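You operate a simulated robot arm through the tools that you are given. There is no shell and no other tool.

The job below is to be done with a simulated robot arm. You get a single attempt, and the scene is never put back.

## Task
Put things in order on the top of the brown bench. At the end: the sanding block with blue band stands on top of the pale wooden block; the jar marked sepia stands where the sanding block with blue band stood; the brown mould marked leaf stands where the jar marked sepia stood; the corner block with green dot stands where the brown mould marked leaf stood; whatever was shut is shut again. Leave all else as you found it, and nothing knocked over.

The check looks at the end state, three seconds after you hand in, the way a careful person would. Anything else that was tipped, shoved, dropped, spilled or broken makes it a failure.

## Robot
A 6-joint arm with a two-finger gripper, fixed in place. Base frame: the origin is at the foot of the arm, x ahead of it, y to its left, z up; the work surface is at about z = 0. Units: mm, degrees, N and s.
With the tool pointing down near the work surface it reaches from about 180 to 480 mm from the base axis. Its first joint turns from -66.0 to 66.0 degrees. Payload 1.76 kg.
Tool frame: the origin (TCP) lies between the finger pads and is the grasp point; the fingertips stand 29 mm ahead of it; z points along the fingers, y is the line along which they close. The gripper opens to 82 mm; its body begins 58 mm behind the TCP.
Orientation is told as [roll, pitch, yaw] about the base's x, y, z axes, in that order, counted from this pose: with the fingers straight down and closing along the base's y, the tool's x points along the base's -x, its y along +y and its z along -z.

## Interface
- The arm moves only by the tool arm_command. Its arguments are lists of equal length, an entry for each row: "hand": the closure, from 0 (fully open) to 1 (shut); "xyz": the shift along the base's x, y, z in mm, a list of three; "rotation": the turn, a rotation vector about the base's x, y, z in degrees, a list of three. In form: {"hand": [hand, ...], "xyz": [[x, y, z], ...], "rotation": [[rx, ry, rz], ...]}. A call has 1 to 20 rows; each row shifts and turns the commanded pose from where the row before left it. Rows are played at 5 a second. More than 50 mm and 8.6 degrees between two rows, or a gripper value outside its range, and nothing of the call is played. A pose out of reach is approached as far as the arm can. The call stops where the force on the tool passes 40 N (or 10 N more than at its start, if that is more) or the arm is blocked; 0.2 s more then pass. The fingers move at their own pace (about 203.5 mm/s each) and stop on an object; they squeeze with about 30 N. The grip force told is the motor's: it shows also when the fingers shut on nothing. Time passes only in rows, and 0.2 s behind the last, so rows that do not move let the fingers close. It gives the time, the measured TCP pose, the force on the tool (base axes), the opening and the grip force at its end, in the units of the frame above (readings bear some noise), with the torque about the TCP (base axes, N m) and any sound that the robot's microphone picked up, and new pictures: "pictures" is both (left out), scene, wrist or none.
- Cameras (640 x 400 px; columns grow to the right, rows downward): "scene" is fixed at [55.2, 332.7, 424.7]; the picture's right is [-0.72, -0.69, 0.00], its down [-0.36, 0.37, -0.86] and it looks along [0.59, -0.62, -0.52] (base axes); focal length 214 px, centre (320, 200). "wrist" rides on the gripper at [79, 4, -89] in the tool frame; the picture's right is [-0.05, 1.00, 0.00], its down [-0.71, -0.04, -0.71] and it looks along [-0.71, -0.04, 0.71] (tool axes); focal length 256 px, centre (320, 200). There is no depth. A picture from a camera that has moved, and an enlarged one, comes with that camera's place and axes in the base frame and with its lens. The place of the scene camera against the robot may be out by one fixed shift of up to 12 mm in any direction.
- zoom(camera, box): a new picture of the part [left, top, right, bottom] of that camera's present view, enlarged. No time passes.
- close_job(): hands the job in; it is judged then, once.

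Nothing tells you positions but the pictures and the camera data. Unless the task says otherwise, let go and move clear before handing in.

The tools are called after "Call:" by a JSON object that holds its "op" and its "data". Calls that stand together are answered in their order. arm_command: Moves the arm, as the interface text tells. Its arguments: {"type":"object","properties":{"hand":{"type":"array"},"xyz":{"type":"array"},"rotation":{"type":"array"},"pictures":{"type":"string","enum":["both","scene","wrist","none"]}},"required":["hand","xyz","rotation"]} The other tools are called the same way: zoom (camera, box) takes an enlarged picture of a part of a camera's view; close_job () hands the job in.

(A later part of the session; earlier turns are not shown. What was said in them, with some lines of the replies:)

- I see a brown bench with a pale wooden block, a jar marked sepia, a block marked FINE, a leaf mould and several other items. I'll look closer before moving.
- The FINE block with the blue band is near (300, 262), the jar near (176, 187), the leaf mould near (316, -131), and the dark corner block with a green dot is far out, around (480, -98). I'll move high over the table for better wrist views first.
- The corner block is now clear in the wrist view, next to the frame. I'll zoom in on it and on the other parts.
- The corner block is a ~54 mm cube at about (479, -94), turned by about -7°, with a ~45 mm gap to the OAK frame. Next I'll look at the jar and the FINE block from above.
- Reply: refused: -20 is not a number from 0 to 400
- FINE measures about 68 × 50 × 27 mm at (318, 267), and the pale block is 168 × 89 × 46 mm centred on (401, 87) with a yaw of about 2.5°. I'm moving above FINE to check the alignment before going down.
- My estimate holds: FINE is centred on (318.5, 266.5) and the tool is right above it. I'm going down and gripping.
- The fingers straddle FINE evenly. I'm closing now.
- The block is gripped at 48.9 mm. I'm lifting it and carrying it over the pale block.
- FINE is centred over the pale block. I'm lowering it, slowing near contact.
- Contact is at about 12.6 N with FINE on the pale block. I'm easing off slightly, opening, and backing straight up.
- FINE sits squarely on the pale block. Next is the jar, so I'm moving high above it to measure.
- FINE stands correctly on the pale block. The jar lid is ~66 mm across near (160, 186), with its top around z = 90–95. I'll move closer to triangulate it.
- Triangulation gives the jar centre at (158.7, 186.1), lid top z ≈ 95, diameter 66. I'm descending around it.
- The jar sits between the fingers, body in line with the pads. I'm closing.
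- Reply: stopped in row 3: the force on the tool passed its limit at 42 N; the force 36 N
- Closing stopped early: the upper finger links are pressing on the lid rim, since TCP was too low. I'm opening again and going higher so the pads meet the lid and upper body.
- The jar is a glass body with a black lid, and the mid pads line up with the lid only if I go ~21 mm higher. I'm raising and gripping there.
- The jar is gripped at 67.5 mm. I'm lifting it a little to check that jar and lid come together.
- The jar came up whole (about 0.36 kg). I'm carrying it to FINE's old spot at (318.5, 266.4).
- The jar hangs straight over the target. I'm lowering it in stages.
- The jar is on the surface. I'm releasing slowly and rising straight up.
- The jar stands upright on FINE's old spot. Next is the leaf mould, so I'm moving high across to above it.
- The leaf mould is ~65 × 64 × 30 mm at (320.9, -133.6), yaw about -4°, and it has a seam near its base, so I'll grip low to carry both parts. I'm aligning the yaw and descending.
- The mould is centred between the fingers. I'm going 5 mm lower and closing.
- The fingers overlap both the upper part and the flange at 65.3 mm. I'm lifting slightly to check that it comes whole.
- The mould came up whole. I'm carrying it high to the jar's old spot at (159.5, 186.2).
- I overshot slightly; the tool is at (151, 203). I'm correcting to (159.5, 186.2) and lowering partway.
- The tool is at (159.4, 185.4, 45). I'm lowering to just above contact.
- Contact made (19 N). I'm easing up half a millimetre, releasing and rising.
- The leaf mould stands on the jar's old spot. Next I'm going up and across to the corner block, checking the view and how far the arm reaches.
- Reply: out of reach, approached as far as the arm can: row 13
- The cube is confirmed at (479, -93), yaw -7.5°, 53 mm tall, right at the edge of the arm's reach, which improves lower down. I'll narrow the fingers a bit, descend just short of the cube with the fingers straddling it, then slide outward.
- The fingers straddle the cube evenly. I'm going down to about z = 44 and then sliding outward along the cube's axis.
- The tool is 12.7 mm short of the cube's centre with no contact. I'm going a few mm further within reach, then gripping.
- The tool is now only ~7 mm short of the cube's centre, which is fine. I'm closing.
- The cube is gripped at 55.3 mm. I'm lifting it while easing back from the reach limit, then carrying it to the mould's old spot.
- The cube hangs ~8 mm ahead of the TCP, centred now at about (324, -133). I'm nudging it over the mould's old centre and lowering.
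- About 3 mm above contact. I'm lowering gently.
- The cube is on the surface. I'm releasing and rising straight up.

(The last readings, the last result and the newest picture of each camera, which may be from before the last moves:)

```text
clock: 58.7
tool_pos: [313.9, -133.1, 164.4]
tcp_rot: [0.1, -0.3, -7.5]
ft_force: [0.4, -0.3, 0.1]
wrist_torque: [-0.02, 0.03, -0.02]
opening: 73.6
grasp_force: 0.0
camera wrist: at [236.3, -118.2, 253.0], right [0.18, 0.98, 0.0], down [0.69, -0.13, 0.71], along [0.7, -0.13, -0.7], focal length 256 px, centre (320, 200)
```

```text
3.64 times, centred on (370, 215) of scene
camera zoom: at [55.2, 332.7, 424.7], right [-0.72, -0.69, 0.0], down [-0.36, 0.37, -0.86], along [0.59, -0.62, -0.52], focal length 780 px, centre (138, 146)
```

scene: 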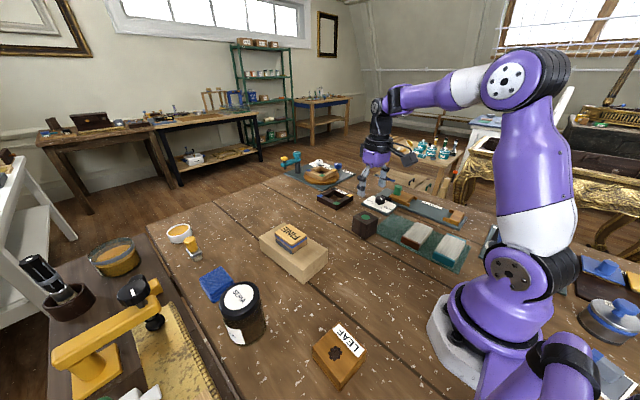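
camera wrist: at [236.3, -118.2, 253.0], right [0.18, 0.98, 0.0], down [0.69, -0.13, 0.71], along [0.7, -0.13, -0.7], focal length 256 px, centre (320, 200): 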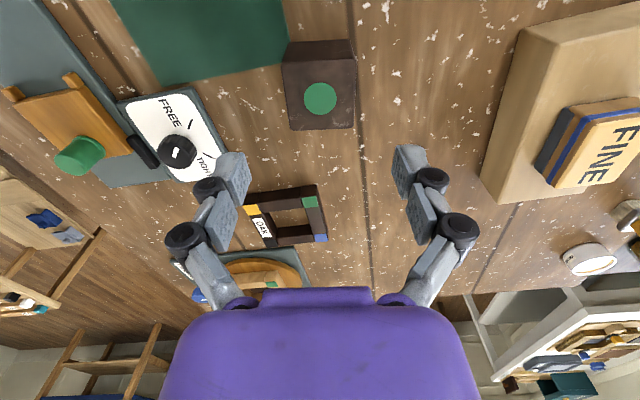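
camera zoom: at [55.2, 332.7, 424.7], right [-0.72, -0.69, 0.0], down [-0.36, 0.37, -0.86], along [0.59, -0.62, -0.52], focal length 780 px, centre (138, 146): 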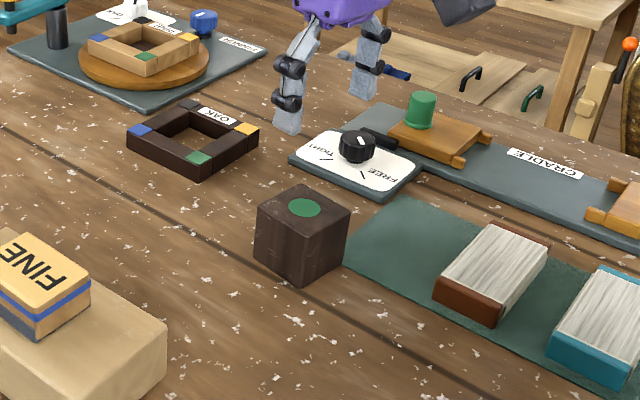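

The cube stands at (321.5, -133.4), matching the mould's old centre. I'm moving clear and doing a last check of everything.

Call:
{"op": "arm_command", "data": {"hand": [0, 0, 0, 0, 0, 0, 0, 0, 0, 0], "xyz": [[0, 0, 40], [0, 0, 40], [-10, 20, 40], [-12, 30, 20], [-12, 30, 0], [-12, 30, 0], [-12, 30, 0], [-12, 30, 0], [-12, 30, 0], [0, 0, 0]], "rotation": [[0, 0, 0], [0, 0, 2.5], [0, 0, 2.5], [0, 0, 2.5], [0, 0, 0], [0, 0, 0], [0, 0, 0], [0, 0, 0], [0, 0, 0], [0, 0, 0]]}}

Call:
{"op": "zoom", "data": {"camera": "scene", "box": [150, 210, 390, 390]}}

Call:
{"op": "zoom", "data": {"camera": "wrist", "box": [160, 0, 480, 200]}}

```text
clock: 60.9
tool_pos: [232.3, 66.1, 305.6]
tcp_rot: [0.1, -0.2, 0.0]
ft_force: [0.1, 0.4, -0.6]
wrist_torque: [0.0, -0.01, 0.0]
opening: 82.0
grasp_force: 0.2
camera wrist: at [152.5, 71.4, 393.1], right [0.05, 1.0, 0.0], down [0.7, -0.04, 0.71], along [0.71, -0.04, -0.7], focal length 256 px, centre (320, 200)
```

scene: 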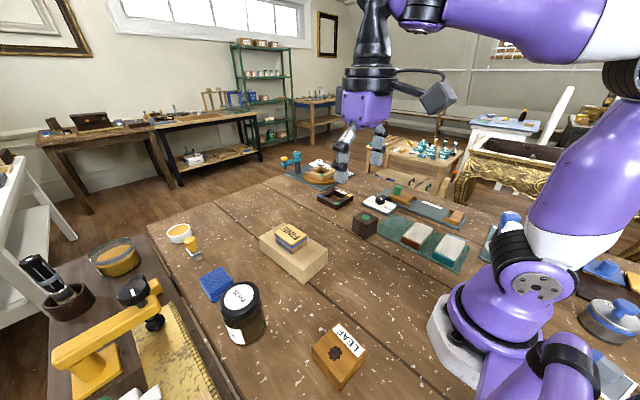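
wrist: 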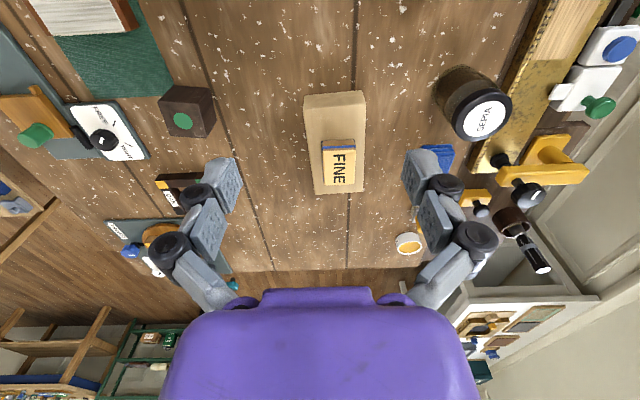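

```text
2.22 times, centred on (270, 300) of scene
camera zoom: at [55.2, 332.7, 424.7], right [-0.72, -0.69, 0.0], down [-0.36, 0.37, -0.86], along [0.59, -0.62, -0.52], focal length 477 px, centre (431, -22)
```

zoom: 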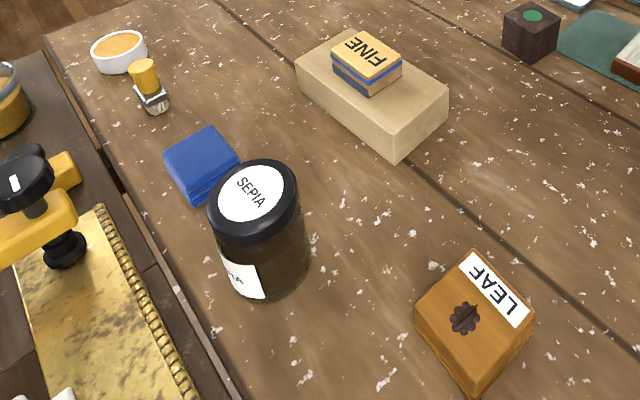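

```text
2.00 times, centred on (320, 100) of wrist
camera zoom: at [152.5, 71.4, 393.1], right [0.05, 1.0, 0.0], down [0.7, -0.04, 0.71], along [0.71, -0.04, -0.7], focal length 512 px, centre (320, 400)
```

zoom: 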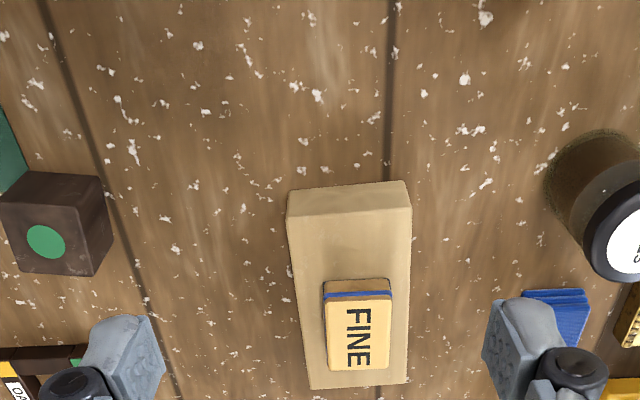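

All four items are in place: FINE is on the pale block, the jar is on FINE's old spot, the leaf mould is on the jar's old spot, and the corner block is on the mould's old spot. Nothing else looks disturbed, nothing was opened, and the arm is empty and clear, so I'm handing in.

Call:
{"op": "close_job", "data": {}}

```text
The job is handed in.
```

The job is handed in, and my last pictures show all four items in place and upright:

- **Sanding block with blue band:** it stands flat on the pale wooden block, within a few millimetres of its centre.
- **Sepia jar:** it stands where the sanding block was, at about (317, 266), with its lid still on.
- **Leaf mould:** it stands where the jar was, at about (159, 186). I lifted it as one piece, including its base.
- **Corner block with green dot:** it stands where the mould was, at about (321, -133), measured after I let go.

My first grip on the jar was too low. The upper finger links pressed on its lid and the arm stopped at its force limit. I opened, went higher and gripped again, and the jar lifted cleanly and looked unharmed.

I opened nothing that was shut. In the final views, nothing else on the bench appeared to have moved or tipped. The gripper is empty and the arm is clear.
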